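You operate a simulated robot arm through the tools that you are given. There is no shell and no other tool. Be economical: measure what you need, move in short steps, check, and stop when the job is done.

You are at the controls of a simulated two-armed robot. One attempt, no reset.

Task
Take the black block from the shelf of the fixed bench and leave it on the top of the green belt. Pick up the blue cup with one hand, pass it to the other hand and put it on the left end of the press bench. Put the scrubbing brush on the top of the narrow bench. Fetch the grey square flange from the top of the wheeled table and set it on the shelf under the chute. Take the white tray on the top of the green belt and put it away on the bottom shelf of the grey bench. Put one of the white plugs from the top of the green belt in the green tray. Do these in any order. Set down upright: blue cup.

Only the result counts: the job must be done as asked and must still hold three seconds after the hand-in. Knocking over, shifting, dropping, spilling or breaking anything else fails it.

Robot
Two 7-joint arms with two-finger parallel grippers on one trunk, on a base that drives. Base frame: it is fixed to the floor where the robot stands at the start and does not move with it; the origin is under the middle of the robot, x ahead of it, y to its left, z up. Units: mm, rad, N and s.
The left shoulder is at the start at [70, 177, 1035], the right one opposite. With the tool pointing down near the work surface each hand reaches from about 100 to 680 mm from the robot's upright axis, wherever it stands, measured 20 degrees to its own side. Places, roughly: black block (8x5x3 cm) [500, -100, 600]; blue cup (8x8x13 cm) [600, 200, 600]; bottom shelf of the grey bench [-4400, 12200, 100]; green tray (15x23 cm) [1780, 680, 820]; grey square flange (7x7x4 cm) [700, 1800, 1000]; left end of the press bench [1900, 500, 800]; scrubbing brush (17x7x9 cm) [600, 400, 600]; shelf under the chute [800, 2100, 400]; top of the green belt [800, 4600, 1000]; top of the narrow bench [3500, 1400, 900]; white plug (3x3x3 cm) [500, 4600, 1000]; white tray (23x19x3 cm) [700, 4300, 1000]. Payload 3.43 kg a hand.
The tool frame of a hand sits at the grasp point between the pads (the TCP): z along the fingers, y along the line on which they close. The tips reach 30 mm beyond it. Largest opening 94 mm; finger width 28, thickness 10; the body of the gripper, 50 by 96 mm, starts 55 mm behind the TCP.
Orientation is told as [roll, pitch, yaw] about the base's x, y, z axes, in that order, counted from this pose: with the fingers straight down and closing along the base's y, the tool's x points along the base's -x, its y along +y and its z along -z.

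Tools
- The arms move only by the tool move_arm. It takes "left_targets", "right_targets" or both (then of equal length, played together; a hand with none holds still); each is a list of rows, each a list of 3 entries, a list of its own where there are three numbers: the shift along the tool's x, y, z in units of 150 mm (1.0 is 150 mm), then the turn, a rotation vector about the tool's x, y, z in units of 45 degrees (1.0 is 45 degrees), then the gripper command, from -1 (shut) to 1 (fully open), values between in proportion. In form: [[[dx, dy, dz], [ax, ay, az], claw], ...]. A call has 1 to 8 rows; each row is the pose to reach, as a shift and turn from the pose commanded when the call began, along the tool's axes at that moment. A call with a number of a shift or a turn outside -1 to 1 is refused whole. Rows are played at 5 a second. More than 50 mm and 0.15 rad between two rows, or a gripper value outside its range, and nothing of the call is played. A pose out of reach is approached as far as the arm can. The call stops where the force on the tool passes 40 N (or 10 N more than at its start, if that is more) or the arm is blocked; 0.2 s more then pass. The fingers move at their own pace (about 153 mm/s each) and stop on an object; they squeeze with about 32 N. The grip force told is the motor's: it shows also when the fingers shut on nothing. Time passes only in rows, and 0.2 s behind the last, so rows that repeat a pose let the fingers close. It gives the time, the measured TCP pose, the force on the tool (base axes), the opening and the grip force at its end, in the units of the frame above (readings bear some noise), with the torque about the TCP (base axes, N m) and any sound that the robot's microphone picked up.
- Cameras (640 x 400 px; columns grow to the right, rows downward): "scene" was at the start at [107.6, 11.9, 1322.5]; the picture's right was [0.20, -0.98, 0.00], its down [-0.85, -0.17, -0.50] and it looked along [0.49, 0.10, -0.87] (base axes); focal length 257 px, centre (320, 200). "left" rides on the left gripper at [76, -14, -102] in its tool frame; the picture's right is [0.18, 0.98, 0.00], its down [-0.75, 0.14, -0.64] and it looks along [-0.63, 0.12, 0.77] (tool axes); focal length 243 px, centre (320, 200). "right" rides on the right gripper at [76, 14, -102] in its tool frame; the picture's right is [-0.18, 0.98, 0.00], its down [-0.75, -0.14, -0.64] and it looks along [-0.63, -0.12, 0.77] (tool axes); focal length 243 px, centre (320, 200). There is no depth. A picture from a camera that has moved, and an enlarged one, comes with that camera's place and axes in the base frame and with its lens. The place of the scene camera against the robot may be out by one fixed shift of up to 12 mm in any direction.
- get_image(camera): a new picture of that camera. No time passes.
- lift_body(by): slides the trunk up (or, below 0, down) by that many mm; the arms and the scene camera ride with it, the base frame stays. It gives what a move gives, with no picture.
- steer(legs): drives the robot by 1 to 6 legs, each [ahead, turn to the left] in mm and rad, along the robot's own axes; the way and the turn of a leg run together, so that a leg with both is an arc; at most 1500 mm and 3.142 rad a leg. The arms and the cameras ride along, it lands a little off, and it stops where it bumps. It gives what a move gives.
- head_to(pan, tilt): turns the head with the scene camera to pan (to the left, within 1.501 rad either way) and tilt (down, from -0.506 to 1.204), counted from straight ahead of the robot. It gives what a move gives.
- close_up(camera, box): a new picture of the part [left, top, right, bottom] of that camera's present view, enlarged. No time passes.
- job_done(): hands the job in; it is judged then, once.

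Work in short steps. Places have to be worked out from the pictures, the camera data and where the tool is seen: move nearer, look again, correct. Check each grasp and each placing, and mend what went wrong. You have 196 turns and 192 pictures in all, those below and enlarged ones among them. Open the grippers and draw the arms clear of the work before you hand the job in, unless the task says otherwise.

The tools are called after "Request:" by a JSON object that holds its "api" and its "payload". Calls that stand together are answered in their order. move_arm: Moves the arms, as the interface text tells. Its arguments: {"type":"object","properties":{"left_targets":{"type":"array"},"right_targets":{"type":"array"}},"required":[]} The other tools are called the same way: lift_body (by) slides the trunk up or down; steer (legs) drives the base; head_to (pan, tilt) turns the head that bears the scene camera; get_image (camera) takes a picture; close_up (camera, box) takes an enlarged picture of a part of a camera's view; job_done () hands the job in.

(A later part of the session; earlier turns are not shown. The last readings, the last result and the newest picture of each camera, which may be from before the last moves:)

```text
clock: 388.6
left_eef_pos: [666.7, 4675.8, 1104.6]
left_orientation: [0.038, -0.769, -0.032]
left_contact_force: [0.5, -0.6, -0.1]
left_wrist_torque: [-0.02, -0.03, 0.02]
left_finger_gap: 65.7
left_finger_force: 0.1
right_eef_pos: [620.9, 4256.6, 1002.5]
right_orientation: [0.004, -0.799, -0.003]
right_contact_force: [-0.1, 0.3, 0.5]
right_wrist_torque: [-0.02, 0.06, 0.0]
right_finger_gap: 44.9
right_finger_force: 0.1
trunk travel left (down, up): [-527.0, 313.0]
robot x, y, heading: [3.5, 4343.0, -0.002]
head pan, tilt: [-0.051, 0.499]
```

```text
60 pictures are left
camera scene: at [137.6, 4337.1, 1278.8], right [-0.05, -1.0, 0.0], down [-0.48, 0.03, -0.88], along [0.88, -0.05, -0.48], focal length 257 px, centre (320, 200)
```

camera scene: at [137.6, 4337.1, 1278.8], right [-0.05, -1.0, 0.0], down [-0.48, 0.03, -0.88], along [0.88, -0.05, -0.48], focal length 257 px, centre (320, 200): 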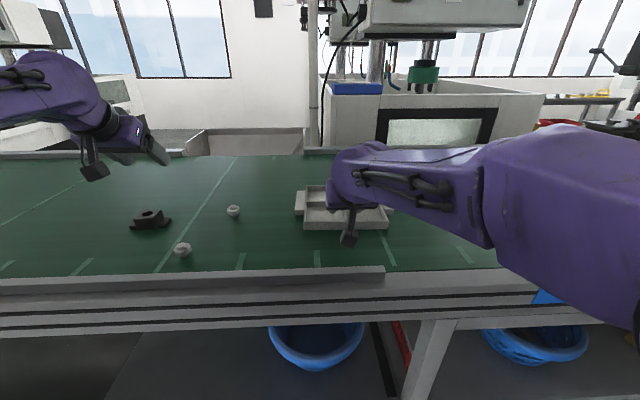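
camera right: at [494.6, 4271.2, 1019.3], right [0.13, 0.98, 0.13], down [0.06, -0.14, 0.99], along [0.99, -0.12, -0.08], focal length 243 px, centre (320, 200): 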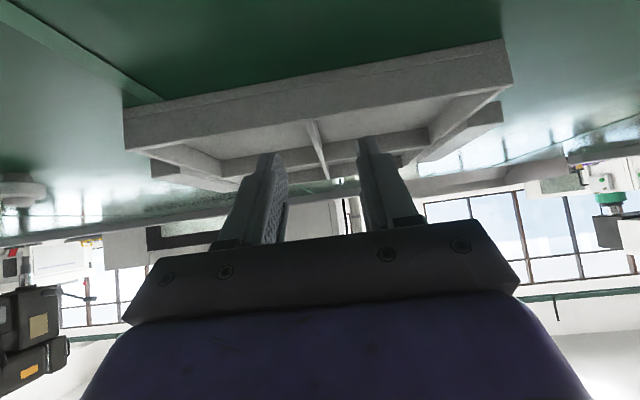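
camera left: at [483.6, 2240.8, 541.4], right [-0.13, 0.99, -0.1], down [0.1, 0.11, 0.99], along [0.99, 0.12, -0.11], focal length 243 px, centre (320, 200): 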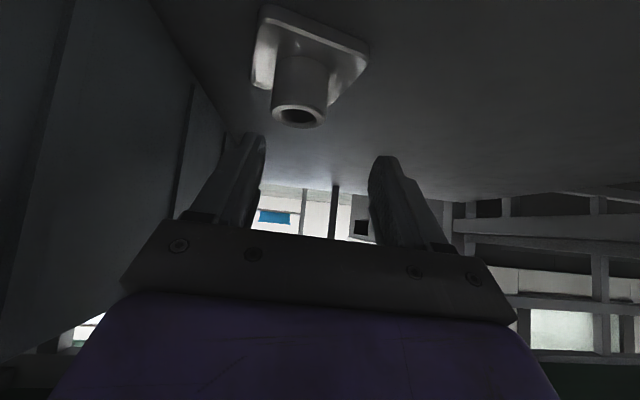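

The fingers straddle the divider. I lower in small steps, watching for contact with the rail or tray.

Request:
{"api": "lift_body", "payload": {"by": -8}}

Request:
{"api": "lift_body", "payload": {"by": -6}}

Request:
{"api": "get_image", "payload": {"camera": "right"}}

```text
clock: 389.1
left_eef_pos: [668.3, 4676.4, 1096.6]
left_orientation: [0.038, -0.77, -0.032]
left_contact_force: [-0.6, -0.2, 1.0]
left_wrist_torque: [-0.02, 0.01, -0.01]
left_finger_gap: 65.9
left_finger_force: 0.1
right_eef_pos: [620.6, 4256.8, 993.8]
right_orientation: [0.003, -0.799, -0.003]
right_contact_force: [-0.9, -1.3, -0.1]
right_wrist_torque: [0.0, 0.01, 0.01]
right_finger_gap: 44.7
right_finger_force: 0.1
trunk travel left (down, up): [-519.0, 321.0]
robot x, y, heading: [0.5, 4341.8, -0.0]
head pan, tilt: [-0.051, 0.499]
```

```text
clock: 389.7
left_eef_pos: [667.4, 4677.4, 1089.2]
left_orientation: [0.039, -0.769, -0.031]
left_contact_force: [0.2, 1.0, 0.3]
left_wrist_torque: [0.03, 0.01, 0.0]
left_finger_gap: 66.0
left_finger_force: 0.0
right_eef_pos: [621.9, 4258.1, 989.0]
right_orientation: [0.003, -0.8, -0.003]
right_contact_force: [0.1, 0.2, 0.1]
right_wrist_torque: [-0.01, 0.03, -0.04]
right_finger_gap: 44.8
right_finger_force: 0.1
trunk travel left (down, up): [-513.0, 327.0]
robot x, y, heading: [5.4, 4340.8, -0.005]
head pan, tilt: [-0.051, 0.499]
```

```text
59 pictures are left
camera right: at [494.7, 4271.3, 1005.2], right [0.13, 0.98, 0.13], down [0.06, -0.14, 0.99], along [0.99, -0.12, -0.08], focal length 243 px, centre (320, 200)
```

right: 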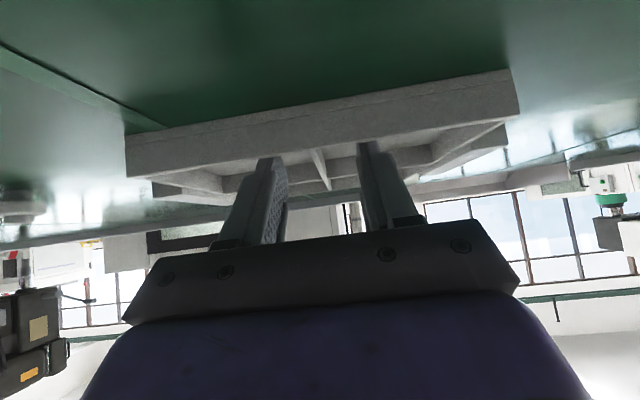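

No contact yet; a bit lower.

Request:
{"api": "lift_body", "payload": {"by": -5}}

Request:
{"api": "lift_body", "payload": {"by": -4}}

Request:
{"api": "close_up", "payload": {"camera": "right", "box": [220, 90, 420, 215]}}

```text
clock: 390.2
left_eef_pos: [665.7, 4676.9, 1085.9]
left_orientation: [0.039, -0.771, -0.032]
left_contact_force: [-0.1, -0.4, 0.0]
left_wrist_torque: [0.0, 0.03, -0.01]
left_finger_gap: 65.6
left_finger_force: 0.0
right_eef_pos: [619.9, 4257.3, 987.3]
right_orientation: [0.004, -0.806, -0.006]
right_contact_force: [5.4, -0.3, 16.6]
right_wrist_torque: [-0.27, -0.37, 0.13]
right_finger_gap: 44.9
right_finger_force: 0.1
trunk travel left (down, up): [-508.0, 332.0]
robot x, y, heading: [3.9, 4343.8, -0.005]
head pan, tilt: [-0.051, 0.499]
```

```text
clock: 390.9
left_eef_pos: [666.2, 4677.4, 1082.6]
left_orientation: [0.038, -0.77, -0.031]
left_contact_force: [-0.7, -0.3, 0.2]
left_wrist_torque: [0.0, -0.02, 0.0]
left_finger_gap: 65.9
left_finger_force: 0.0
right_eef_pos: [621.8, 4256.4, 986.6]
right_orientation: [0.009, -0.815, -0.008]
right_contact_force: [-2.3, -0.3, 9.6]
right_wrist_torque: [-0.21, -0.03, -0.04]
right_finger_gap: 44.9
right_finger_force: 0.0
trunk travel left (down, up): [-504.0, 336.0]
robot x, y, heading: [7.1, 4341.7, -0.0]
head pan, tilt: [-0.051, 0.499]
stopped: the force on the tool passed its limit at 41 N (the readings are from after the stop); the commanded pose is now the measured one
```

```text
3.20 times, centred on (320, 152) of right
camera zoom: at [495.0, 4271.2, 1002.0], right [0.13, 0.98, 0.14], down [0.05, -0.15, 0.99], along [0.99, -0.12, -0.07], focal length 776 px, centre (320, 352)
```

zoom: 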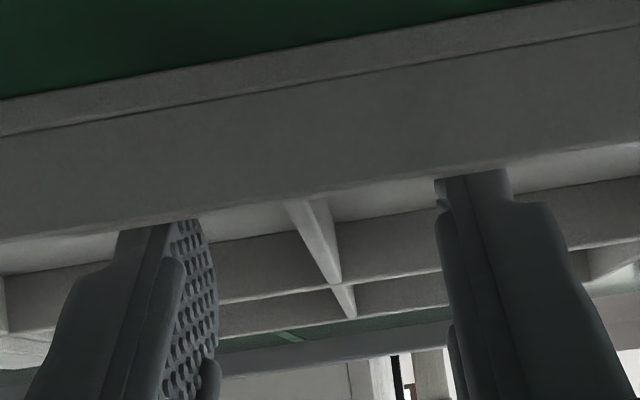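

The tips touch the tray floor. I ease up 3 mm and close on the divider.

Request:
{"api": "lift_body", "payload": {"by": 4}}

Request:
{"api": "move_arm", "payload": {"right_targets": [[[0, 0, 0], [0, 0, 0], -0.5], [[0, 0, 0], [0, 0, 0], -1], [[0, 0, 0], [0, 0, 0], -1], [[0, 0, 0], [0, 0, 0], -1]]}}

Request:
{"api": "lift_body", "payload": {"by": 40}}

Request:
{"api": "get_image", "payload": {"camera": "right"}}

Request:
{"api": "get_image", "payload": {"camera": "scene"}}

```text
clock: 391.4
left_eef_pos: [667.8, 4677.0, 1085.0]
left_orientation: [0.038, -0.771, -0.03]
left_contact_force: [0.3, -0.4, -0.2]
left_wrist_torque: [-0.01, -0.01, -0.04]
left_finger_gap: 65.8
left_finger_force: 0.0
right_eef_pos: [623.2, 4257.0, 987.7]
right_orientation: [0.008, -0.808, -0.007]
right_contact_force: [0.3, -0.5, 0.2]
right_wrist_torque: [0.02, 0.01, -0.01]
right_finger_gap: 44.6
right_finger_force: 0.0
trunk travel left (down, up): [-508.0, 332.0]
robot x, y, heading: [4.4, 4344.9, 0.002]
head pan, tilt: [-0.051, 0.499]
```

```text
clock: 392.4
left_eef_pos: [667.0, 4676.7, 1085.5]
left_orientation: [0.038, -0.77, -0.032]
left_contact_force: [0.4, -0.1, -0.1]
left_wrist_torque: [0.0, 0.0, 0.01]
left_finger_gap: 66.0
left_finger_force: 0.1
right_eef_pos: [621.1, 4256.2, 988.1]
right_orientation: [0.008, -0.81, -0.008]
right_contact_force: [-0.4, -0.8, 0.4]
right_wrist_torque: [-0.11, -0.02, -0.21]
right_finger_gap: 3.2
right_finger_force: 32.1
trunk travel left (down, up): [-508.0, 332.0]
robot x, y, heading: [6.4, 4344.3, -0.0]
head pan, tilt: [-0.051, 0.499]
```

```text
clock: 393.2
left_eef_pos: [668.2, 4677.2, 1125.8]
left_orientation: [0.04, -0.768, -0.031]
left_contact_force: [0.4, -0.8, -0.8]
left_wrist_torque: [-0.01, 0.01, 0.0]
left_finger_gap: 65.6
left_finger_force: 0.1
right_eef_pos: [623.5, 4257.0, 1026.6]
right_orientation: [0.006, -0.81, -0.005]
right_contact_force: [-0.4, 0.1, -2.2]
right_wrist_torque: [0.0, 0.17, -0.01]
right_finger_gap: 3.3
right_finger_force: 32.1
trunk travel left (down, up): [-548.0, 292.0]
robot x, y, heading: [6.5, 4338.6, -0.001]
head pan, tilt: [-0.051, 0.499]
```

```text
57 pictures are left
camera right: at [496.9, 4271.2, 1044.0], right [0.13, 0.98, 0.14], down [0.05, -0.15, 0.99], along [0.99, -0.12, -0.07], focal length 243 px, centre (320, 200)
```

right: 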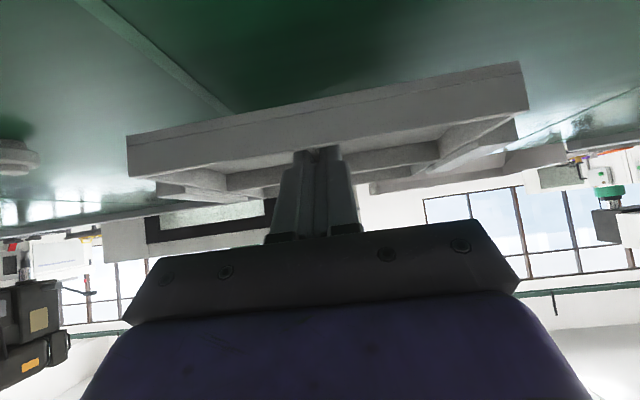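

```text
56 pictures are left
camera scene: at [138.8, 4337.3, 1300.2], right [-0.05, -1.0, 0.0], down [-0.48, 0.03, -0.88], along [0.88, -0.05, -0.48], focal length 257 px, centre (320, 200)
```

scene: 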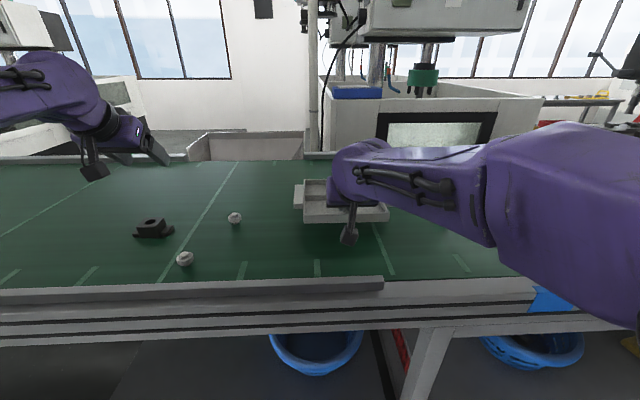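

The tray is lifted cleanly. I back out, raise, turn toward +y and look along the aisle.

Request:
{"api": "lift_body", "payload": {"by": 120}}

Request:
{"api": "steer", "payload": {"legs": [[-650, 0], [0, 1.571]]}}

Request:
{"api": "head_to", "payload": {"pan": 0.1, "tilt": 0.1}}

Request:
{"api": "get_image", "payload": {"camera": "scene"}}

```text
clock: 394.7
left_eef_pos: [668.3, 4677.4, 1245.1]
left_orientation: [0.038, -0.77, -0.03]
left_contact_force: [-0.7, -0.4, 0.5]
left_wrist_torque: [0.01, -0.02, 0.03]
left_finger_gap: 65.8
left_finger_force: 0.0
right_eef_pos: [623.3, 4256.6, 1147.7]
right_orientation: [0.007, -0.81, -0.007]
right_contact_force: [0.3, 0.4, -2.2]
right_wrist_torque: [0.01, 0.14, -0.01]
right_finger_gap: 3.6
right_finger_force: 31.7
trunk travel left (down, up): [-668.0, 172.0]
robot x, y, heading: [5.8, 4344.2, -0.0]
head pan, tilt: [-0.051, 0.499]
```

```text
clock: 402.2
left_eef_pos: [-980.0, 5007.4, 1245.4]
left_orientation: [0.039, -0.769, 1.543]
left_contact_force: [0.4, -0.5, 0.6]
left_wrist_torque: [0.02, -0.01, -0.02]
left_finger_gap: 65.9
left_finger_force: 0.0
right_eef_pos: [-559.2, 4963.5, 1149.2]
right_orientation: [0.007, -0.811, 1.564]
right_contact_force: [0.0, 0.4, -2.3]
right_wrist_torque: [-0.17, 0.0, -0.01]
right_finger_gap: 3.5
right_finger_force: 32.3
trunk travel left (down, up): [-668.0, 172.0]
robot x, y, heading: [-642.3, 4346.8, 1.573]
head pan, tilt: [-0.051, 0.499]
```

```text
clock: 403.1
left_eef_pos: [-978.3, 5007.0, 1245.1]
left_orientation: [0.039, -0.769, 1.545]
left_contact_force: [-0.5, 0.2, -0.2]
left_wrist_torque: [-0.04, 0.03, 0.01]
left_finger_gap: 65.8
left_finger_force: 0.1
right_eef_pos: [-558.9, 4963.3, 1148.9]
right_orientation: [0.006, -0.81, 1.567]
right_contact_force: [-0.7, -1.1, -2.1]
right_wrist_torque: [-0.17, 0.01, -0.01]
right_finger_gap: 3.5
right_finger_force: 31.9
trunk travel left (down, up): [-668.0, 172.0]
robot x, y, heading: [-643.4, 4346.3, 1.57]
head pan, tilt: [0.099, 0.099]
```

```text
55 pictures are left
camera scene: at [-661.4, 4485.8, 1457.2], right [1.0, 0.1, 0.0], down [0.01, -0.1, -0.99], along [-0.1, 0.99, -0.1], focal length 257 px, centre (320, 200)
```

scene: 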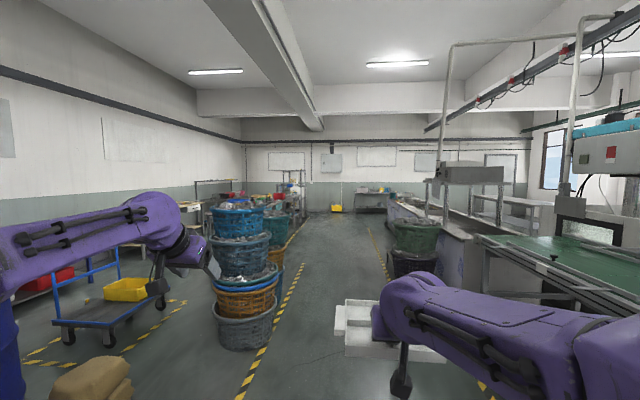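

The aisle is clear (baskets at x≈-1500). I drive 4400 mm along it and look again.

Request:
{"api": "steer", "payload": {"legs": [[1500, 0], [1500, 0], [1400, 0]]}}

Request:
{"api": "head_to", "payload": {"pan": 0.5, "tilt": 0.15}}

Request:
{"api": "get_image", "payload": {"camera": "scene"}}

```text
clock: 424.1
left_eef_pos: [-959.0, 9419.9, 1245.9]
left_orientation: [0.038, -0.769, 1.529]
left_contact_force: [-0.4, 0.4, -0.8]
left_wrist_torque: [0.0, 0.01, 0.01]
left_finger_gap: 65.7
left_finger_force: 0.1
right_eef_pos: [-540.1, 9370.1, 1148.3]
right_orientation: [0.007, -0.809, 1.553]
right_contact_force: [0.8, 0.0, -2.3]
right_wrist_torque: [-0.14, 0.01, -0.01]
right_finger_gap: 3.3
right_finger_force: 32.2
trunk travel left (down, up): [-668.0, 172.0]
robot x, y, heading: [-632.9, 8751.9, 1.56]
head pan, tilt: [0.099, 0.099]
```

```text
clock: 425.0
left_eef_pos: [-960.2, 9420.2, 1244.9]
left_orientation: [0.039, -0.77, 1.528]
left_contact_force: [-0.9, -0.4, 0.3]
left_wrist_torque: [0.01, 0.01, 0.0]
left_finger_gap: 65.8
left_finger_force: 0.0
right_eef_pos: [-539.6, 9370.1, 1148.6]
right_orientation: [0.008, -0.81, 1.55]
right_contact_force: [-0.1, 0.0, -2.3]
right_wrist_torque: [-0.14, -0.02, 0.0]
right_finger_gap: 3.3
right_finger_force: 32.3
trunk travel left (down, up): [-668.0, 172.0]
robot x, y, heading: [-631.8, 8751.5, 1.56]
head pan, tilt: [0.499, 0.15]
```

```text
54 pictures are left
camera scene: at [-683.9, 8884.1, 1452.6], right [0.88, 0.47, 0.0], down [0.07, -0.13, -0.99], along [-0.46, 0.87, -0.15], focal length 257 px, centre (320, 200)
```

scene: 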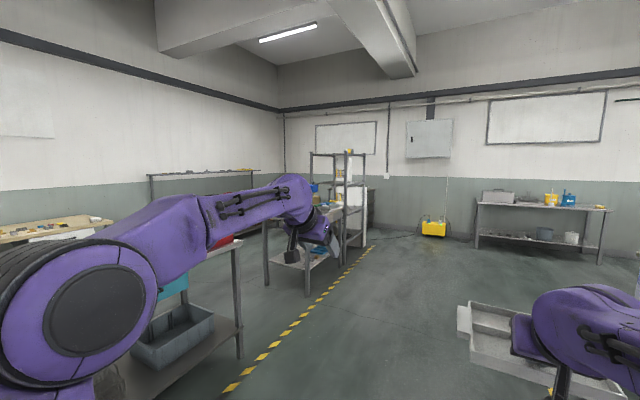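

The grey bench lies at the far wall to the left. I go to the gap between the side tables and look toward it.

Request:
{"api": "steer", "payload": {"legs": [[1500, 0], [320, 0], [0, 1.571]]}}

Request:
{"api": "head_to", "payload": {"pan": 0.0, "tilt": 0.3}}

Request:
{"api": "get_image", "payload": {"camera": "scene"}}

```text
clock: 437.9
left_eef_pos: [-1260.3, 10246.3, 1244.5]
left_orientation: [0.038, -0.768, 3.081]
left_contact_force: [0.7, 0.8, 0.1]
left_wrist_torque: [-0.02, 0.02, -0.01]
left_finger_gap: 65.9
left_finger_force: 0.0
right_eef_pos: [-1204.5, 10665.4, 1148.2]
right_orientation: [0.009, -0.809, 3.103]
right_contact_force: [-0.2, -0.3, -3.3]
right_wrist_torque: [0.0, -0.12, 0.03]
right_finger_gap: 3.5
right_finger_force: 32.0
trunk travel left (down, up): [-668.0, 172.0]
robot x, y, heading: [-586.6, 10561.8, 3.105]
head pan, tilt: [0.499, 0.15]
```

```text
clock: 438.8
left_eef_pos: [-1260.2, 10246.8, 1244.4]
left_orientation: [0.038, -0.768, 3.081]
left_contact_force: [0.2, -0.4, -0.9]
left_wrist_torque: [-0.01, 0.04, -0.03]
left_finger_gap: 65.8
left_finger_force: 0.1
right_eef_pos: [-1203.7, 10666.4, 1147.7]
right_orientation: [0.006, -0.81, 3.104]
right_contact_force: [-0.3, -0.8, -2.3]
right_wrist_torque: [0.01, -0.14, -0.02]
right_finger_gap: 3.2
right_finger_force: 32.3
trunk travel left (down, up): [-668.0, 172.0]
robot x, y, heading: [-588.8, 10559.9, 3.105]
head pan, tilt: [0.0, 0.3]
```

```text
53 pictures are left
camera scene: at [-739.6, 10563.2, 1438.6], right [0.03, 1.0, 0.0], down [0.3, -0.01, -0.96], along [-0.95, 0.03, -0.3], focal length 257 px, centre (320, 200)
```

scene: 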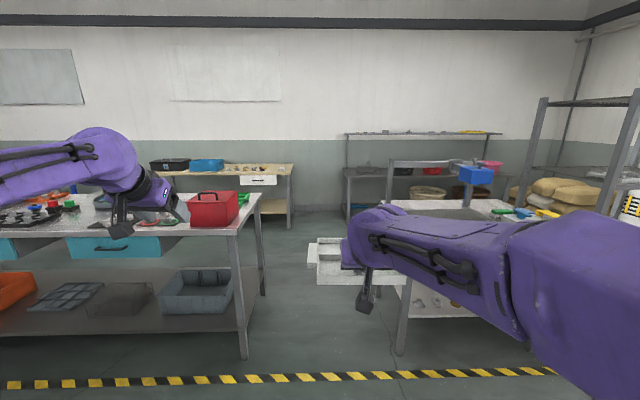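

The grey bench stands at the far wall (y≈11000–13150, front x≈-4100). I raise fully and drive through the gap.

Request:
{"api": "lift_body", "payload": {"by": 165}}

Request:
{"api": "steer", "payload": {"legs": [[0, 0.034], [1500, 0], [1150, 0], [0, -0.7]]}}

Request:
{"api": "head_to", "payload": {"pan": 0.0, "tilt": 0.4}}

Request:
{"api": "get_image", "payload": {"camera": "scene"}}

```text
clock: 440.7
left_eef_pos: [-1261.2, 10246.5, 1410.2]
left_orientation: [0.038, -0.768, 3.081]
left_contact_force: [-0.6, 0.3, 0.3]
left_wrist_torque: [0.01, -0.03, 0.0]
left_finger_gap: 66.0
left_finger_force: 0.2
right_eef_pos: [-1203.1, 10665.1, 1313.0]
right_orientation: [0.006, -0.81, 3.103]
right_contact_force: [-0.5, 0.1, -1.8]
right_wrist_torque: [0.02, -0.15, -0.01]
right_finger_gap: 3.5
right_finger_force: 31.9
trunk travel left (down, up): [-833.0, 7.0]
robot x, y, heading: [-584.7, 10564.4, 3.111]
head pan, tilt: [0.0, 0.3]
```

```text
clock: 455.9
left_eef_pos: [-3971.5, 10733.3, 1410.0]
left_orientation: [0.038, -0.771, 2.418]
left_contact_force: [-0.6, -0.4, -0.7]
left_wrist_torque: [0.01, -0.03, -0.01]
left_finger_gap: 66.1
left_finger_force: 0.0
right_eef_pos: [-3668.6, 11029.0, 1313.8]
right_orientation: [0.006, -0.81, 2.443]
right_contact_force: [-0.2, 0.7, -2.2]
right_wrist_torque: [-0.09, -0.16, -0.04]
right_finger_gap: 3.7
right_finger_force: 31.9
trunk travel left (down, up): [-833.0, 7.0]
robot x, y, heading: [-3247.8, 10568.2, 2.444]
head pan, tilt: [0.0, 0.3]
```

```text
clock: 456.6
left_eef_pos: [-3971.2, 10735.5, 1409.9]
left_orientation: [0.038, -0.77, 2.42]
left_contact_force: [-0.8, 0.4, 0.5]
left_wrist_torque: [-0.02, -0.01, 0.02]
left_finger_gap: 65.6
left_finger_force: 0.0
right_eef_pos: [-3668.1, 11029.4, 1313.1]
right_orientation: [0.005, -0.81, 2.443]
right_contact_force: [0.2, -0.9, -2.6]
right_wrist_torque: [-0.11, -0.12, 0.01]
right_finger_gap: 3.3
right_finger_force: 31.6
trunk travel left (down, up): [-833.0, 7.0]
robot x, y, heading: [-3245.5, 10566.9, 2.447]
head pan, tilt: [0.0, 0.4]
```

```text
52 pictures are left
camera scene: at [-3365.3, 10658.0, 1594.4], right [0.64, 0.77, 0.0], down [0.3, -0.25, -0.92], along [-0.71, 0.59, -0.39], focal length 257 px, centre (320, 200)
```

scene: 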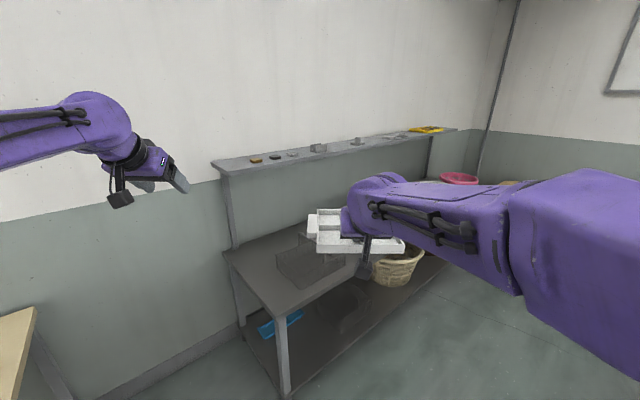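

The bench top is at z≈620 and the bottom shelf is below with about 480 mm clearance. I move in front of it and view squarely.

Request:
{"api": "steer", "payload": {"legs": [[0, -0.876], [950, 0], [0, 1.571]]}}

Request:
{"api": "head_to", "payload": {"pan": 0.15, "tilt": 0.6}}

Request:
{"api": "lift_body", "payload": {"by": -400}}

Request:
{"api": "get_image", "payload": {"camera": "scene"}}

```text
clock: 467.6
left_eef_pos: [-3918.1, 11201.6, 1409.7]
left_orientation: [0.041, -0.769, 3.096]
left_contact_force: [-0.3, -0.4, 0.6]
left_wrist_torque: [-0.01, -0.02, 0.0]
left_finger_gap: 66.0
left_finger_force: 0.2
right_eef_pos: [-3867.1, 11622.5, 1313.3]
right_orientation: [0.009, -0.811, 3.118]
right_contact_force: [-0.2, 0.1, -2.2]
right_wrist_torque: [-0.01, -0.16, 0.0]
right_finger_gap: 3.4
right_finger_force: 31.8
trunk travel left (down, up): [-833.0, 7.0]
robot x, y, heading: [-3252.5, 11524.9, 3.129]
head pan, tilt: [0.0, 0.4]
```

```text
clock: 468.3
left_eef_pos: [-3917.4, 11201.4, 1409.5]
left_orientation: [0.039, -0.768, 3.097]
left_contact_force: [1.1, 0.3, -0.9]
left_wrist_torque: [0.01, -0.01, -0.01]
left_finger_gap: 65.9
left_finger_force: 0.1
right_eef_pos: [-3866.5, 11621.2, 1313.0]
right_orientation: [0.006, -0.809, 3.12]
right_contact_force: [0.1, -0.3, -3.1]
right_wrist_torque: [-0.01, -0.17, 0.0]
right_finger_gap: 3.5
right_finger_force: 31.9
trunk travel left (down, up): [-833.0, 7.0]
robot x, y, heading: [-3250.6, 11527.3, 3.13]
head pan, tilt: [0.15, 0.6]
```

```text
clock: 472.1
left_eef_pos: [-3917.6, 11202.1, 1010.0]
left_orientation: [0.039, -0.769, 3.097]
left_contact_force: [0.6, 0.0, 0.3]
left_wrist_torque: [0.0, 0.01, -0.01]
left_finger_gap: 65.7
left_finger_force: 0.0
right_eef_pos: [-3866.4, 11621.7, 913.2]
right_orientation: [0.008, -0.809, 3.121]
right_contact_force: [0.3, 0.5, -1.7]
right_wrist_torque: [-0.02, -0.17, 0.02]
right_finger_gap: 3.5
right_finger_force: 32.0
trunk travel left (down, up): [-433.0, 407.0]
robot x, y, heading: [-3247.5, 11527.2, 3.126]
head pan, tilt: [0.15, 0.6]
```

```text
51 pictures are left
camera scene: at [-3395.4, 11514.2, 1176.2], right [-0.13, 0.99, 0.0], down [0.56, 0.08, -0.82], along [-0.82, -0.11, -0.57], focal length 257 px, centre (320, 200)
```

scene: 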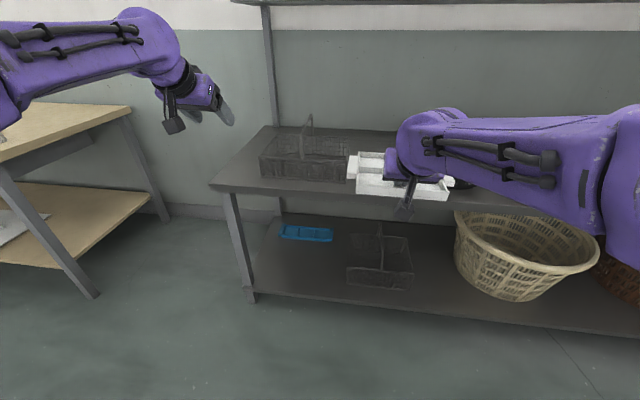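

The free area on the bottom shelf is around (-4260,11310), between the leg and the wire caddy. I spread the left hand up and out of the way and lower the right arm relative to the body.

Request:
{"api": "move_arm", "payload": {"left_targets": [[[-0.15, 0.2, -0.16], [0, 0, 0], 0.4], [[-0.3, 0.4, -0.32], [0, 0, 0], 0.4], [[-0.46, 0.6, -0.48], [0, 0, 0], 0.4]], "right_targets": [[[0.22, 0, 0.21], [0, 0, 0], -1], [[0.45, 0, 0.43], [0, 0, 0], -1], [[0.676, 0, 0.644], [0, 0, 0], -1]]}}

Request:
{"api": "move_arm", "payload": {"right_targets": [[[0.22, 0, 0.21], [0, 0, 0], -1], [[0.45, 0, 0.43], [0, 0, 0], -1], [[0.676, 0, 0.644], [0, 0, 0], -1]]}}

Request:
{"api": "get_image", "payload": {"camera": "scene"}}

```text
clock: 472.9
left_eef_pos: [-3917.7, 11114.0, 1105.5]
left_orientation: [0.037, -0.762, 3.098]
left_contact_force: [-0.6, -1.0, -0.7]
left_wrist_torque: [0.03, -0.01, -0.02]
left_finger_gap: 65.6
left_finger_force: 0.1
left hand out of reach, approached as far as the arm can: row 3
right_eef_pos: [-3872.2, 11626.5, 787.8]
right_orientation: [0.083, -0.824, 3.05]
right_contact_force: [-0.6, -0.3, -2.3]
right_wrist_torque: [-0.03, -0.15, 0.0]
right_finger_gap: 3.1
right_finger_force: 31.7
trunk travel left (down, up): [-433.0, 407.0]
robot x, y, heading: [-3250.9, 11527.9, 3.12]
head pan, tilt: [0.15, 0.6]
```

```text
clock: 473.8
left_eef_pos: [-3915.3, 11116.6, 1108.3]
left_orientation: [0.039, -0.766, 3.096]
left_contact_force: [0.3, 1.1, 0.7]
left_wrist_torque: [-0.03, -0.02, 0.02]
left_finger_gap: 65.7
left_finger_force: 0.1
right_eef_pos: [-3866.4, 11620.2, 631.6]
right_orientation: [0.006, -0.81, 3.122]
right_contact_force: [0.3, 0.8, -1.7]
right_wrist_torque: [-0.03, -0.14, -0.01]
right_finger_gap: 3.4
right_finger_force: 32.0
trunk travel left (down, up): [-433.0, 407.0]
robot x, y, heading: [-3249.0, 11527.5, 3.127]
head pan, tilt: [0.15, 0.6]
```

```text
50 pictures are left
camera scene: at [-3396.3, 11515.1, 1176.1], right [-0.13, 0.99, 0.0], down [0.56, 0.07, -0.82], along [-0.82, -0.11, -0.57], focal length 257 px, centre (320, 200)
```

scene: 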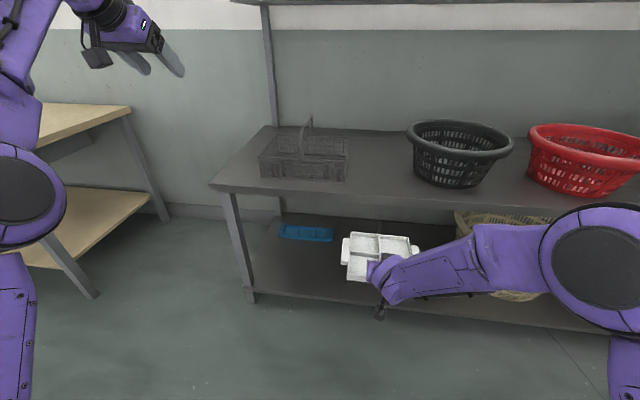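

I shift the robot 310 mm to the left and lower the arm a further 70 mm.

Request:
{"api": "move_arm", "payload": {"right_targets": [[[0.17, 0, 0.16], [0, 0, 0], -1], [[0.338, 0, 0.322], [0, 0, 0], -1]]}}

Request:
{"api": "steer", "payload": {"legs": [[0, 1.571], [310, 0], [0, -1.565]]}}

Request:
{"api": "lift_body", "payload": {"by": -330}}

Request:
{"api": "get_image", "payload": {"camera": "scene"}}

Request:
{"api": "get_image", "payload": {"camera": "right"}}

```text
clock: 474.4
left_eef_pos: [-3915.6, 11114.5, 1106.9]
left_orientation: [0.039, -0.768, 3.095]
left_contact_force: [0.3, 0.4, 0.2]
left_wrist_torque: [0.02, -0.03, -0.03]
left_finger_gap: 65.7
left_finger_force: 0.1
right_eef_pos: [-3866.6, 11619.6, 562.5]
right_orientation: [0.008, -0.812, 3.12]
right_contact_force: [-0.5, -0.2, -1.5]
right_wrist_torque: [0.0, -0.15, -0.01]
right_finger_gap: 3.4
right_finger_force: 31.7
trunk travel left (down, up): [-433.0, 407.0]
robot x, y, heading: [-3249.4, 11530.3, 3.124]
head pan, tilt: [0.15, 0.6]
```

```text
clock: 484.1
left_eef_pos: [-3929.9, 10811.2, 1108.2]
left_orientation: [0.04, -0.769, 3.083]
left_contact_force: [0.3, -0.7, -0.1]
left_wrist_torque: [0.0, -0.01, 0.0]
left_finger_gap: 65.8
left_finger_force: 0.0
right_eef_pos: [-3873.5, 11315.3, 563.0]
right_orientation: [0.006, -0.809, 3.106]
right_contact_force: [-0.4, -0.5, -2.0]
right_wrist_torque: [-0.04, -0.18, -0.03]
right_finger_gap: 3.2
right_finger_force: 32.2
trunk travel left (down, up): [-433.0, 407.0]
robot x, y, heading: [-3255.0, 11209.2, 3.114]
head pan, tilt: [0.15, 0.6]
```

```text
clock: 487.3
left_eef_pos: [-3929.0, 10811.3, 779.3]
left_orientation: [0.038, -0.768, 3.082]
left_contact_force: [0.0, 0.4, 0.1]
left_wrist_torque: [0.05, 0.01, 0.02]
left_finger_gap: 65.9
left_finger_force: 0.1
right_eef_pos: [-3872.8, 11315.0, 233.2]
right_orientation: [0.006, -0.81, 3.107]
right_contact_force: [0.3, 1.0, -2.4]
right_wrist_torque: [-0.03, -0.17, -0.02]
right_finger_gap: 3.3
right_finger_force: 31.4
trunk travel left (down, up): [-103.0, 737.0]
robot x, y, heading: [-3259.5, 11213.5, 3.114]
head pan, tilt: [0.15, 0.6]
```

```text
49 pictures are left
camera scene: at [-3404.0, 11203.2, 846.2], right [-0.12, 0.99, 0.0], down [0.56, 0.07, -0.82], along [-0.82, -0.1, -0.57], focal length 257 px, centre (320, 200)
```

scene: 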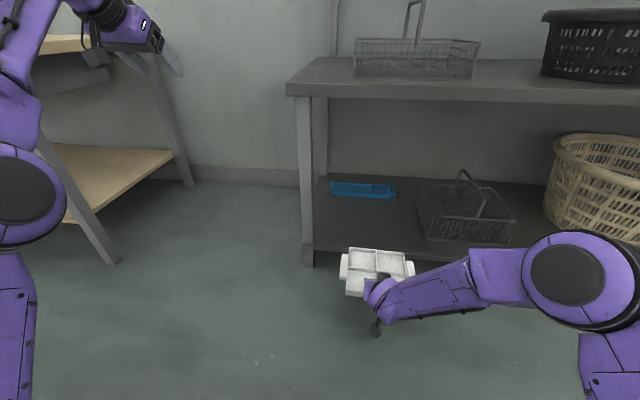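

```text
48 pictures are left
camera right: at [-3746.4, 11296.2, 248.9], right [-0.16, -0.98, 0.14], down [-0.05, 0.15, 0.99], along [-0.99, 0.15, -0.07], focal length 243 px, centre (320, 200)
```

right: 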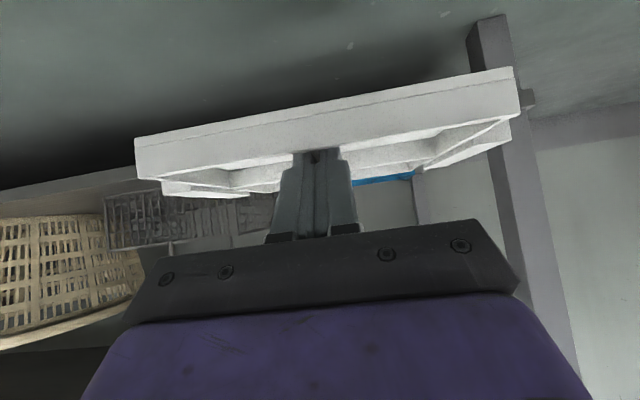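

The shelf is at z≈120 and the spot is clear. I drive 330 mm in.

Request:
{"api": "steer", "payload": {"legs": [[335, 0]]}}

Request:
{"api": "get_image", "payload": {"camera": "scene"}}

Request:
{"api": "get_image", "payload": {"camera": "right"}}

```text
clock: 489.5
left_eef_pos: [-4265.1, 10821.1, 776.6]
left_orientation: [0.039, -0.768, 3.082]
left_contact_force: [0.3, 0.1, -0.2]
left_wrist_torque: [0.04, -0.03, 0.02]
left_finger_gap: 65.8
left_finger_force: 0.1
right_eef_pos: [-4208.5, 11325.2, 232.8]
right_orientation: [0.008, -0.809, 3.104]
right_contact_force: [-0.1, -0.2, -1.7]
right_wrist_torque: [0.0, -0.15, 0.02]
right_finger_gap: 3.3
right_finger_force: 32.2
trunk travel left (down, up): [-103.0, 737.0]
robot x, y, heading: [-3593.4, 11223.3, 3.11]
head pan, tilt: [0.15, 0.6]
```

```text
47 pictures are left
camera scene: at [-3739.6, 11213.5, 846.1], right [-0.12, 0.99, 0.0], down [0.56, 0.07, -0.82], along [-0.82, -0.1, -0.57], focal length 257 px, centre (320, 200)
```

scene: 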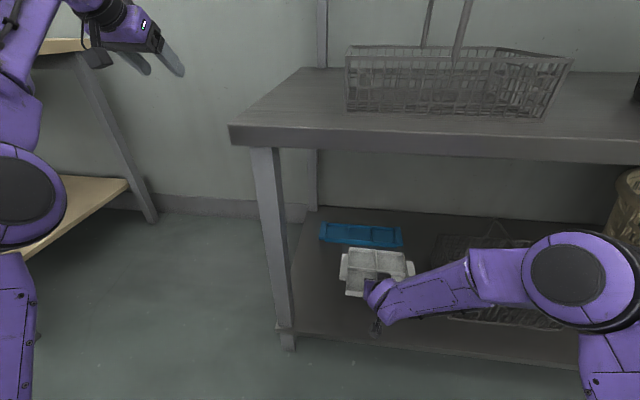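

```text
46 pictures are left
camera right: at [-4081.9, 11306.7, 248.8], right [-0.16, -0.98, 0.14], down [-0.05, 0.15, 0.99], along [-0.99, 0.15, -0.07], focal length 243 px, centre (320, 200)
```

right: 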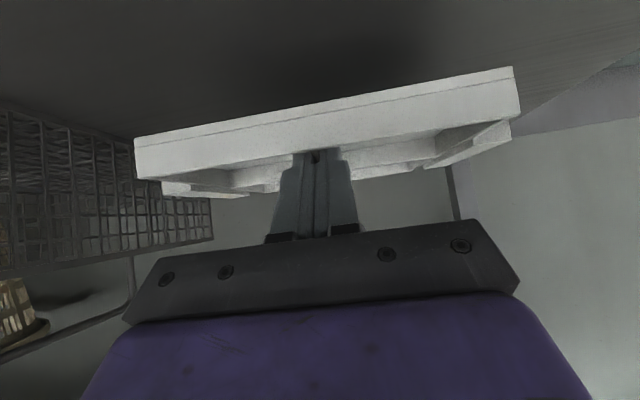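

The tray is over the free area. I lower toward the shelf.

Request:
{"api": "lift_body", "payload": {"by": -55}}

Request:
{"api": "lift_body", "payload": {"by": -10}}

Request:
{"api": "lift_body", "payload": {"by": -6}}

Request:
{"api": "get_image", "payload": {"camera": "scene"}}

```text
clock: 490.5
left_eef_pos: [-4264.0, 10821.7, 724.0]
left_orientation: [0.038, -0.771, 3.081]
left_contact_force: [1.0, 0.9, 0.4]
left_wrist_torque: [-0.01, -0.02, 0.02]
left_finger_gap: 65.7
left_finger_force: 0.0
right_eef_pos: [-4210.3, 11326.0, 180.6]
right_orientation: [0.008, -0.812, 3.107]
right_contact_force: [-2.4, -0.1, 4.4]
right_wrist_torque: [0.07, 1.05, 0.04]
right_finger_gap: 3.6
right_finger_force: 32.8
trunk travel left (down, up): [-48.0, 792.0]
robot x, y, heading: [-3591.6, 11223.2, 3.106]
head pan, tilt: [0.15, 0.6]
```

```text
clock: 491.0
left_eef_pos: [-4265.0, 10821.0, 714.6]
left_orientation: [0.038, -0.77, 3.082]
left_contact_force: [-0.1, 0.2, -0.4]
left_wrist_torque: [-0.01, -0.02, 0.01]
left_finger_gap: 65.6
left_finger_force: 0.1
right_eef_pos: [-4212.4, 11325.2, 177.7]
right_orientation: [0.007, -0.826, 3.106]
right_contact_force: [-1.2, -1.0, 13.9]
right_wrist_torque: [0.1, -0.35, -0.02]
right_finger_gap: 3.3
right_finger_force: 32.3
trunk travel left (down, up): [-40.0, 800.0]
robot x, y, heading: [-3598.4, 11220.7, 3.113]
head pan, tilt: [0.15, 0.6]
stopped: the force on the tool passed its limit at 48 N (the readings are from after the stop); the commanded pose is now the measured one
```

```text
clock: 491.4
left_eef_pos: [-4263.9, 10821.5, 711.6]
left_orientation: [0.039, -0.768, 3.08]
left_contact_force: [-0.3, -0.3, 0.3]
left_wrist_torque: [0.0, 0.0, 0.04]
left_finger_gap: 65.8
left_finger_force: 0.0
right_eef_pos: [-4214.0, 11324.3, 176.5]
right_orientation: [0.008, -0.835, 3.105]
right_contact_force: [0.2, -0.6, 16.1]
right_wrist_torque: [0.05, -0.47, -0.01]
right_finger_gap: 3.6
right_finger_force: 32.3
trunk travel left (down, up): [-36.0, 804.0]
robot x, y, heading: [-3592.2, 11220.2, 3.115]
head pan, tilt: [0.15, 0.6]
stopped: the force on the tool passed its limit at 45 N (the readings are from after the stop); the commanded pose is now the measured one
```

```text
45 pictures are left
camera scene: at [-3737.7, 11213.4, 778.9], right [-0.12, 0.99, 0.0], down [0.56, 0.07, -0.83], along [-0.82, -0.1, -0.56], focal length 257 px, centre (320, 200)
```

scene: 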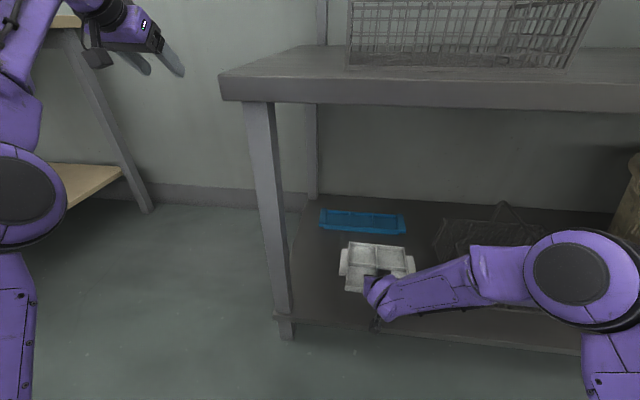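

Contact at TCP 178. I check with the right camera that the tray lies flat.

Request:
{"api": "get_image", "payload": {"camera": "right"}}

Request:
{"api": "close_up", "payload": {"camera": "scene", "box": [260, 190, 460, 340]}}

```text
44 pictures are left
camera right: at [-4087.1, 11306.0, 189.3], right [-0.15, -0.98, 0.14], down [-0.03, 0.15, 0.99], along [-0.99, 0.15, -0.05], focal length 243 px, centre (320, 200)
```

right: 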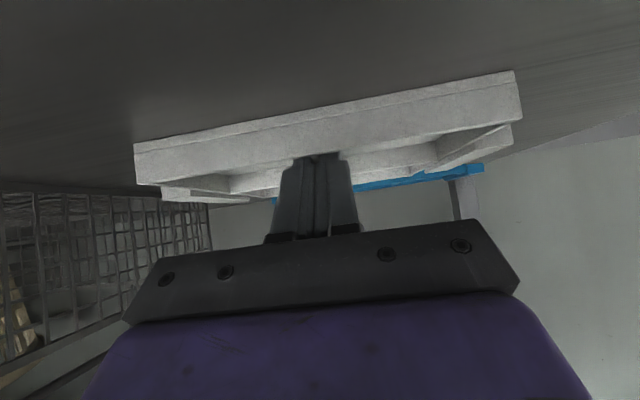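

```text
2.67 times, centred on (360, 265) of scene
camera zoom: at [-3737.7, 11213.4, 778.9], right [-0.12, 0.99, 0.0], down [0.56, 0.07, -0.83], along [-0.82, -0.1, -0.56], focal length 686 px, centre (213, 27)
```

zoom: 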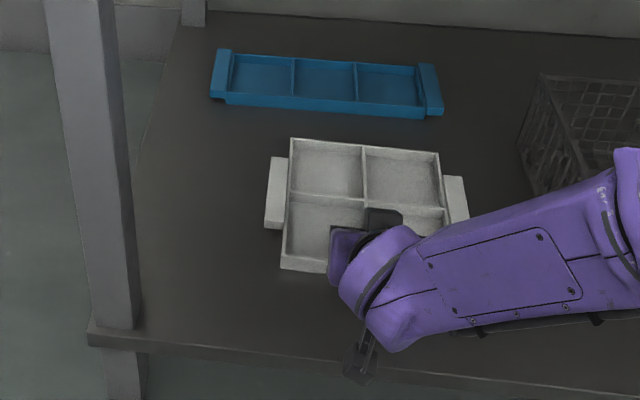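

The tray lies on the shelf clear of everything. I open the gripper slightly and raise.

Request:
{"api": "move_arm", "payload": {"right_targets": [[[0, 0, 0], [0, 0, 0], -0.7], [[0, 0, 0], [0, 0, 0], -0.4], [[0, 0, 0], [0, 0, 0], -0.4]]}}

Request:
{"api": "lift_body", "payload": {"by": 60}}

Request:
{"api": "close_up", "payload": {"camera": "scene", "box": [260, 190, 460, 340]}}

```text
clock: 492.2
left_eef_pos: [-4262.8, 10822.0, 713.7]
left_orientation: [0.039, -0.772, 3.081]
left_contact_force: [0.6, -0.2, -0.3]
left_wrist_torque: [0.01, 0.02, -0.04]
left_finger_gap: 65.6
left_finger_force: 0.0
right_eef_pos: [-4213.2, 11323.7, 177.6]
right_orientation: [0.006, -0.833, 3.108]
right_contact_force: [-4.8, -7.2, 22.6]
right_wrist_torque: [-0.06, 0.43, 0.25]
right_finger_gap: 26.2
right_finger_force: 0.1
trunk travel left (down, up): [-36.0, 804.0]
robot x, y, heading: [-3595.6, 11225.1, 3.107]
head pan, tilt: [0.15, 0.6]
```

```text
clock: 493.2
left_eef_pos: [-4265.5, 10821.5, 770.2]
left_orientation: [0.039, -0.767, 3.081]
left_contact_force: [0.3, -0.2, -0.9]
left_wrist_torque: [-0.03, 0.01, 0.02]
left_finger_gap: 65.6
left_finger_force: 0.1
right_eef_pos: [-4212.0, 11325.1, 232.3]
right_orientation: [0.007, -0.824, 3.105]
right_contact_force: [1.1, -0.1, 0.3]
right_wrist_torque: [-0.01, 0.0, 0.01]
right_finger_gap: 28.1
right_finger_force: 0.1
trunk travel left (down, up): [-96.0, 744.0]
robot x, y, heading: [-3592.0, 11226.4, 3.107]
head pan, tilt: [0.15, 0.6]
```

```text
2.67 times, centred on (360, 265) of scene
camera zoom: at [-3739.3, 11213.6, 838.7], right [-0.12, 0.99, 0.0], down [0.56, 0.07, -0.82], along [-0.82, -0.1, -0.57], focal length 686 px, centre (213, 27)
```

zoom: 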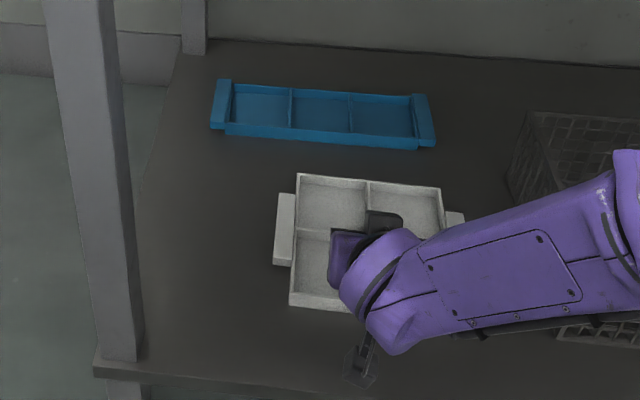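

The tray is placed. I back out, raise the trunk and the right arm, and retrace my path.

Request:
{"api": "steer", "payload": {"legs": [[-350, 0]]}}

Request:
{"api": "lift_body", "payload": {"by": 400}}

Request:
{"api": "move_arm", "payload": {"right_targets": [[[-0.22, 0, -0.21], [0, 0, 0], 0], [[-0.45, 0, -0.43], [0, 0, 0], 0], [[-0.676, 0, -0.644], [0, 0, 0], 0]]}}

Request:
{"api": "move_arm", "payload": {"right_targets": [[[-0.22, 0, -0.21], [0, 0, 0], 0], [[-0.45, 0, -0.43], [0, 0, 0], 0], [[-0.676, 0, -0.644], [0, 0, 0], 0]]}}

Request:
{"api": "lift_body", "payload": {"by": 335}}

Request:
{"api": "steer", "payload": {"legs": [[0, 1.605], [650, 0], [0, -1.571]]}}

Request:
{"api": "get_image", "payload": {"camera": "scene"}}

```text
clock: 495.5
left_eef_pos: [-3916.8, 10810.6, 770.0]
left_orientation: [0.039, -0.767, 3.08]
left_contact_force: [0.5, 1.1, 0.2]
left_wrist_torque: [0.04, 0.01, -0.03]
left_finger_gap: 65.7
left_finger_force: 0.0
right_eef_pos: [-3863.6, 11314.3, 232.8]
right_orientation: [0.009, -0.828, 3.104]
right_contact_force: [0.6, -0.2, -0.1]
right_wrist_torque: [-0.02, -0.02, -0.01]
right_finger_gap: 28.3
right_finger_force: 0.1
trunk travel left (down, up): [-96.0, 744.0]
robot x, y, heading: [-3247.0, 11211.9, 3.118]
head pan, tilt: [0.15, 0.6]
```

```text
clock: 499.3
left_eef_pos: [-3918.1, 10811.2, 1169.8]
left_orientation: [0.039, -0.768, 3.08]
left_contact_force: [-0.3, -0.1, 0.2]
left_wrist_torque: [0.01, 0.0, -0.04]
left_finger_gap: 65.6
left_finger_force: 0.1
right_eef_pos: [-3864.9, 11313.6, 632.8]
right_orientation: [0.007, -0.827, 3.106]
right_contact_force: [-0.3, 1.0, 0.3]
right_wrist_torque: [0.02, 0.01, -0.01]
right_finger_gap: 28.3
right_finger_force: 0.1
trunk travel left (down, up): [-496.0, 344.0]
robot x, y, heading: [-3246.7, 11214.2, 3.109]
head pan, tilt: [0.15, 0.6]
```

```text
clock: 500.1
left_eef_pos: [-3916.6, 10809.5, 1171.6]
left_orientation: [0.039, -0.77, 3.079]
left_contact_force: [-0.1, 0.3, 0.0]
left_wrist_torque: [-0.02, -0.02, 0.02]
left_finger_gap: 65.9
left_finger_force: 0.1
right_eef_pos: [-3862.3, 11313.3, 773.9]
right_orientation: [0.007, -0.827, 3.106]
right_contact_force: [0.7, -0.7, 0.4]
right_wrist_torque: [-0.01, -0.03, 0.01]
right_finger_gap: 47.0
right_finger_force: 0.1
trunk travel left (down, up): [-496.0, 344.0]
robot x, y, heading: [-3247.5, 11211.4, 3.104]
head pan, tilt: [0.15, 0.6]
```

```text
clock: 500.9
left_eef_pos: [-3916.7, 10810.2, 1171.3]
left_orientation: [0.039, -0.77, 3.081]
left_contact_force: [0.2, 0.2, -0.3]
left_wrist_torque: [-0.01, 0.03, -0.01]
left_finger_gap: 65.8
left_finger_force: 0.1
right_eef_pos: [-3859.8, 11314.5, 915.1]
right_orientation: [0.008, -0.828, 3.106]
right_contact_force: [-0.5, -0.5, 0.3]
right_wrist_torque: [-0.01, 0.0, -0.02]
right_finger_gap: 47.2
right_finger_force: 0.0
trunk travel left (down, up): [-496.0, 344.0]
robot x, y, heading: [-3245.1, 11214.8, 3.107]
head pan, tilt: [0.15, 0.6]
```

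```text
clock: 504.2
left_eef_pos: [-3917.1, 10810.2, 1505.8]
left_orientation: [0.038, -0.768, 3.082]
left_contact_force: [1.0, 0.0, -0.2]
left_wrist_torque: [0.0, -0.01, -0.03]
left_finger_gap: 66.0
left_finger_force: 0.0
right_eef_pos: [-3860.8, 11316.2, 1247.0]
right_orientation: [0.01, -0.827, 3.104]
right_contact_force: [-0.6, 0.3, -0.4]
right_wrist_torque: [-0.03, -0.01, 0.01]
right_finger_gap: 46.8
right_finger_force: 0.0
trunk travel left (down, up): [-831.0, 9.0]
robot x, y, heading: [-3246.3, 11212.3, 3.106]
head pan, tilt: [0.15, 0.6]
```

```text
clock: 515.5
left_eef_pos: [-3893.4, 10135.3, 1506.3]
left_orientation: [0.04, -0.765, 3.126]
left_contact_force: [0.2, 0.8, -0.2]
left_wrist_torque: [0.0, -0.04, 0.0]
left_finger_gap: 65.7
left_finger_force: 0.1
right_eef_pos: [-3860.1, 10640.8, 1248.4]
right_orientation: [0.007, -0.826, -3.133]
right_contact_force: [-0.2, -0.7, 0.6]
right_wrist_torque: [0.03, -0.01, -0.03]
right_finger_gap: 47.1
right_finger_force: 0.0
trunk travel left (down, up): [-831.0, 9.0]
robot x, y, heading: [-3245.0, 10567.4, -3.126]
head pan, tilt: [0.15, 0.6]
```

```text
41 pictures are left
camera scene: at [-3385.6, 10550.2, 1573.8], right [-0.16, 0.99, 0.0], down [0.56, 0.09, -0.82], along [-0.81, -0.13, -0.57], focal length 257 px, centre (320, 200)
```

scene: 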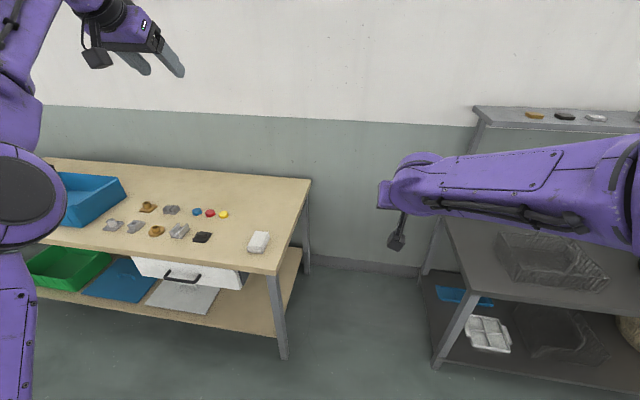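

The tray is visible on the bottom shelf. I reverse out through the gap to the aisle and head back to the belt along x≈-450.

Request:
{"api": "steer", "payload": {"legs": [[0, -0.015], [-1500, 0], [-1295, 0], [0, 1.571]]}}

Request:
{"api": "steer", "payload": {"legs": [[1500, 0], [1500, 0]]}}

Request:
{"api": "head_to", "payload": {"pan": 0.0, "tilt": 0.3}}

Request:
{"api": "get_image", "payload": {"camera": "scene"}}

```text
clock: 533.2
left_eef_pos: [-18.1, 9917.7, 1505.5]
left_orientation: [0.039, -0.768, -1.585]
left_contact_force: [-0.1, 0.3, -0.5]
left_wrist_torque: [-0.01, 0.01, 0.0]
left_finger_gap: 65.4
left_finger_force: 0.1
right_eef_pos: [-524.7, 9950.9, 1247.9]
right_orientation: [0.008, -0.827, -1.562]
right_contact_force: [-0.2, -0.2, 0.6]
right_wrist_torque: [0.02, 0.02, 0.03]
right_finger_gap: 47.0
right_finger_force: 0.0
trunk travel left (down, up): [-831.0, 9.0]
robot x, y, heading: [-448.3, 10569.7, -1.555]
head pan, tilt: [0.15, 0.6]
```

```text
clock: 547.7
left_eef_pos: [-1.2, 6916.7, 1504.7]
left_orientation: [0.04, -0.769, -1.592]
left_contact_force: [-0.3, -0.3, -0.4]
left_wrist_torque: [-0.02, 0.02, -0.01]
left_finger_gap: 65.8
left_finger_force: 0.1
right_eef_pos: [-507.0, 6953.8, 1248.6]
right_orientation: [0.009, -0.827, -1.568]
right_contact_force: [0.0, -1.2, -0.6]
right_wrist_torque: [0.0, 0.0, 0.02]
right_finger_gap: 46.8
right_finger_force: 0.2
trunk travel left (down, up): [-831.0, 9.0]
robot x, y, heading: [-428.5, 7569.7, -1.565]
head pan, tilt: [0.15, 0.6]
```

```text
clock: 548.5
left_eef_pos: [-1.3, 6916.3, 1505.0]
left_orientation: [0.039, -0.767, -1.592]
left_contact_force: [0.3, 0.3, 0.1]
left_wrist_torque: [0.03, 0.0, 0.0]
left_finger_gap: 65.9
left_finger_force: 0.1
right_eef_pos: [-508.2, 6952.5, 1246.5]
right_orientation: [0.007, -0.827, -1.566]
right_contact_force: [0.1, -0.6, 0.3]
right_wrist_torque: [0.01, -0.02, 0.0]
right_finger_gap: 47.0
right_finger_force: 0.0
trunk travel left (down, up): [-831.0, 9.0]
robot x, y, heading: [-431.7, 7574.0, -1.568]
head pan, tilt: [0.0, 0.3]
```

```text
40 pictures are left
camera scene: at [-435.9, 7426.3, 1601.2], right [-1.0, -0.01, 0.0], down [0.0, 0.3, -0.95], along [0.01, -0.95, -0.3], focal length 257 px, centre (320, 200)
```

scene: 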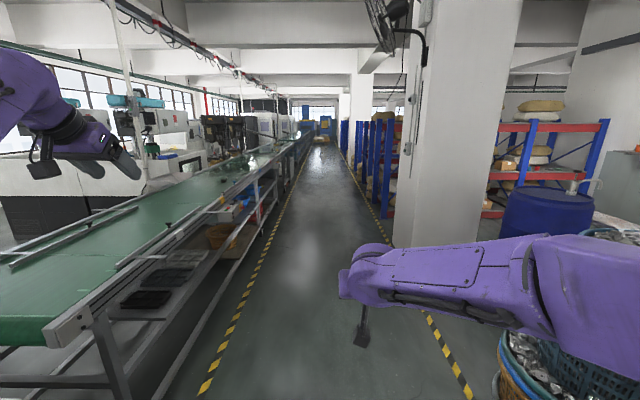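

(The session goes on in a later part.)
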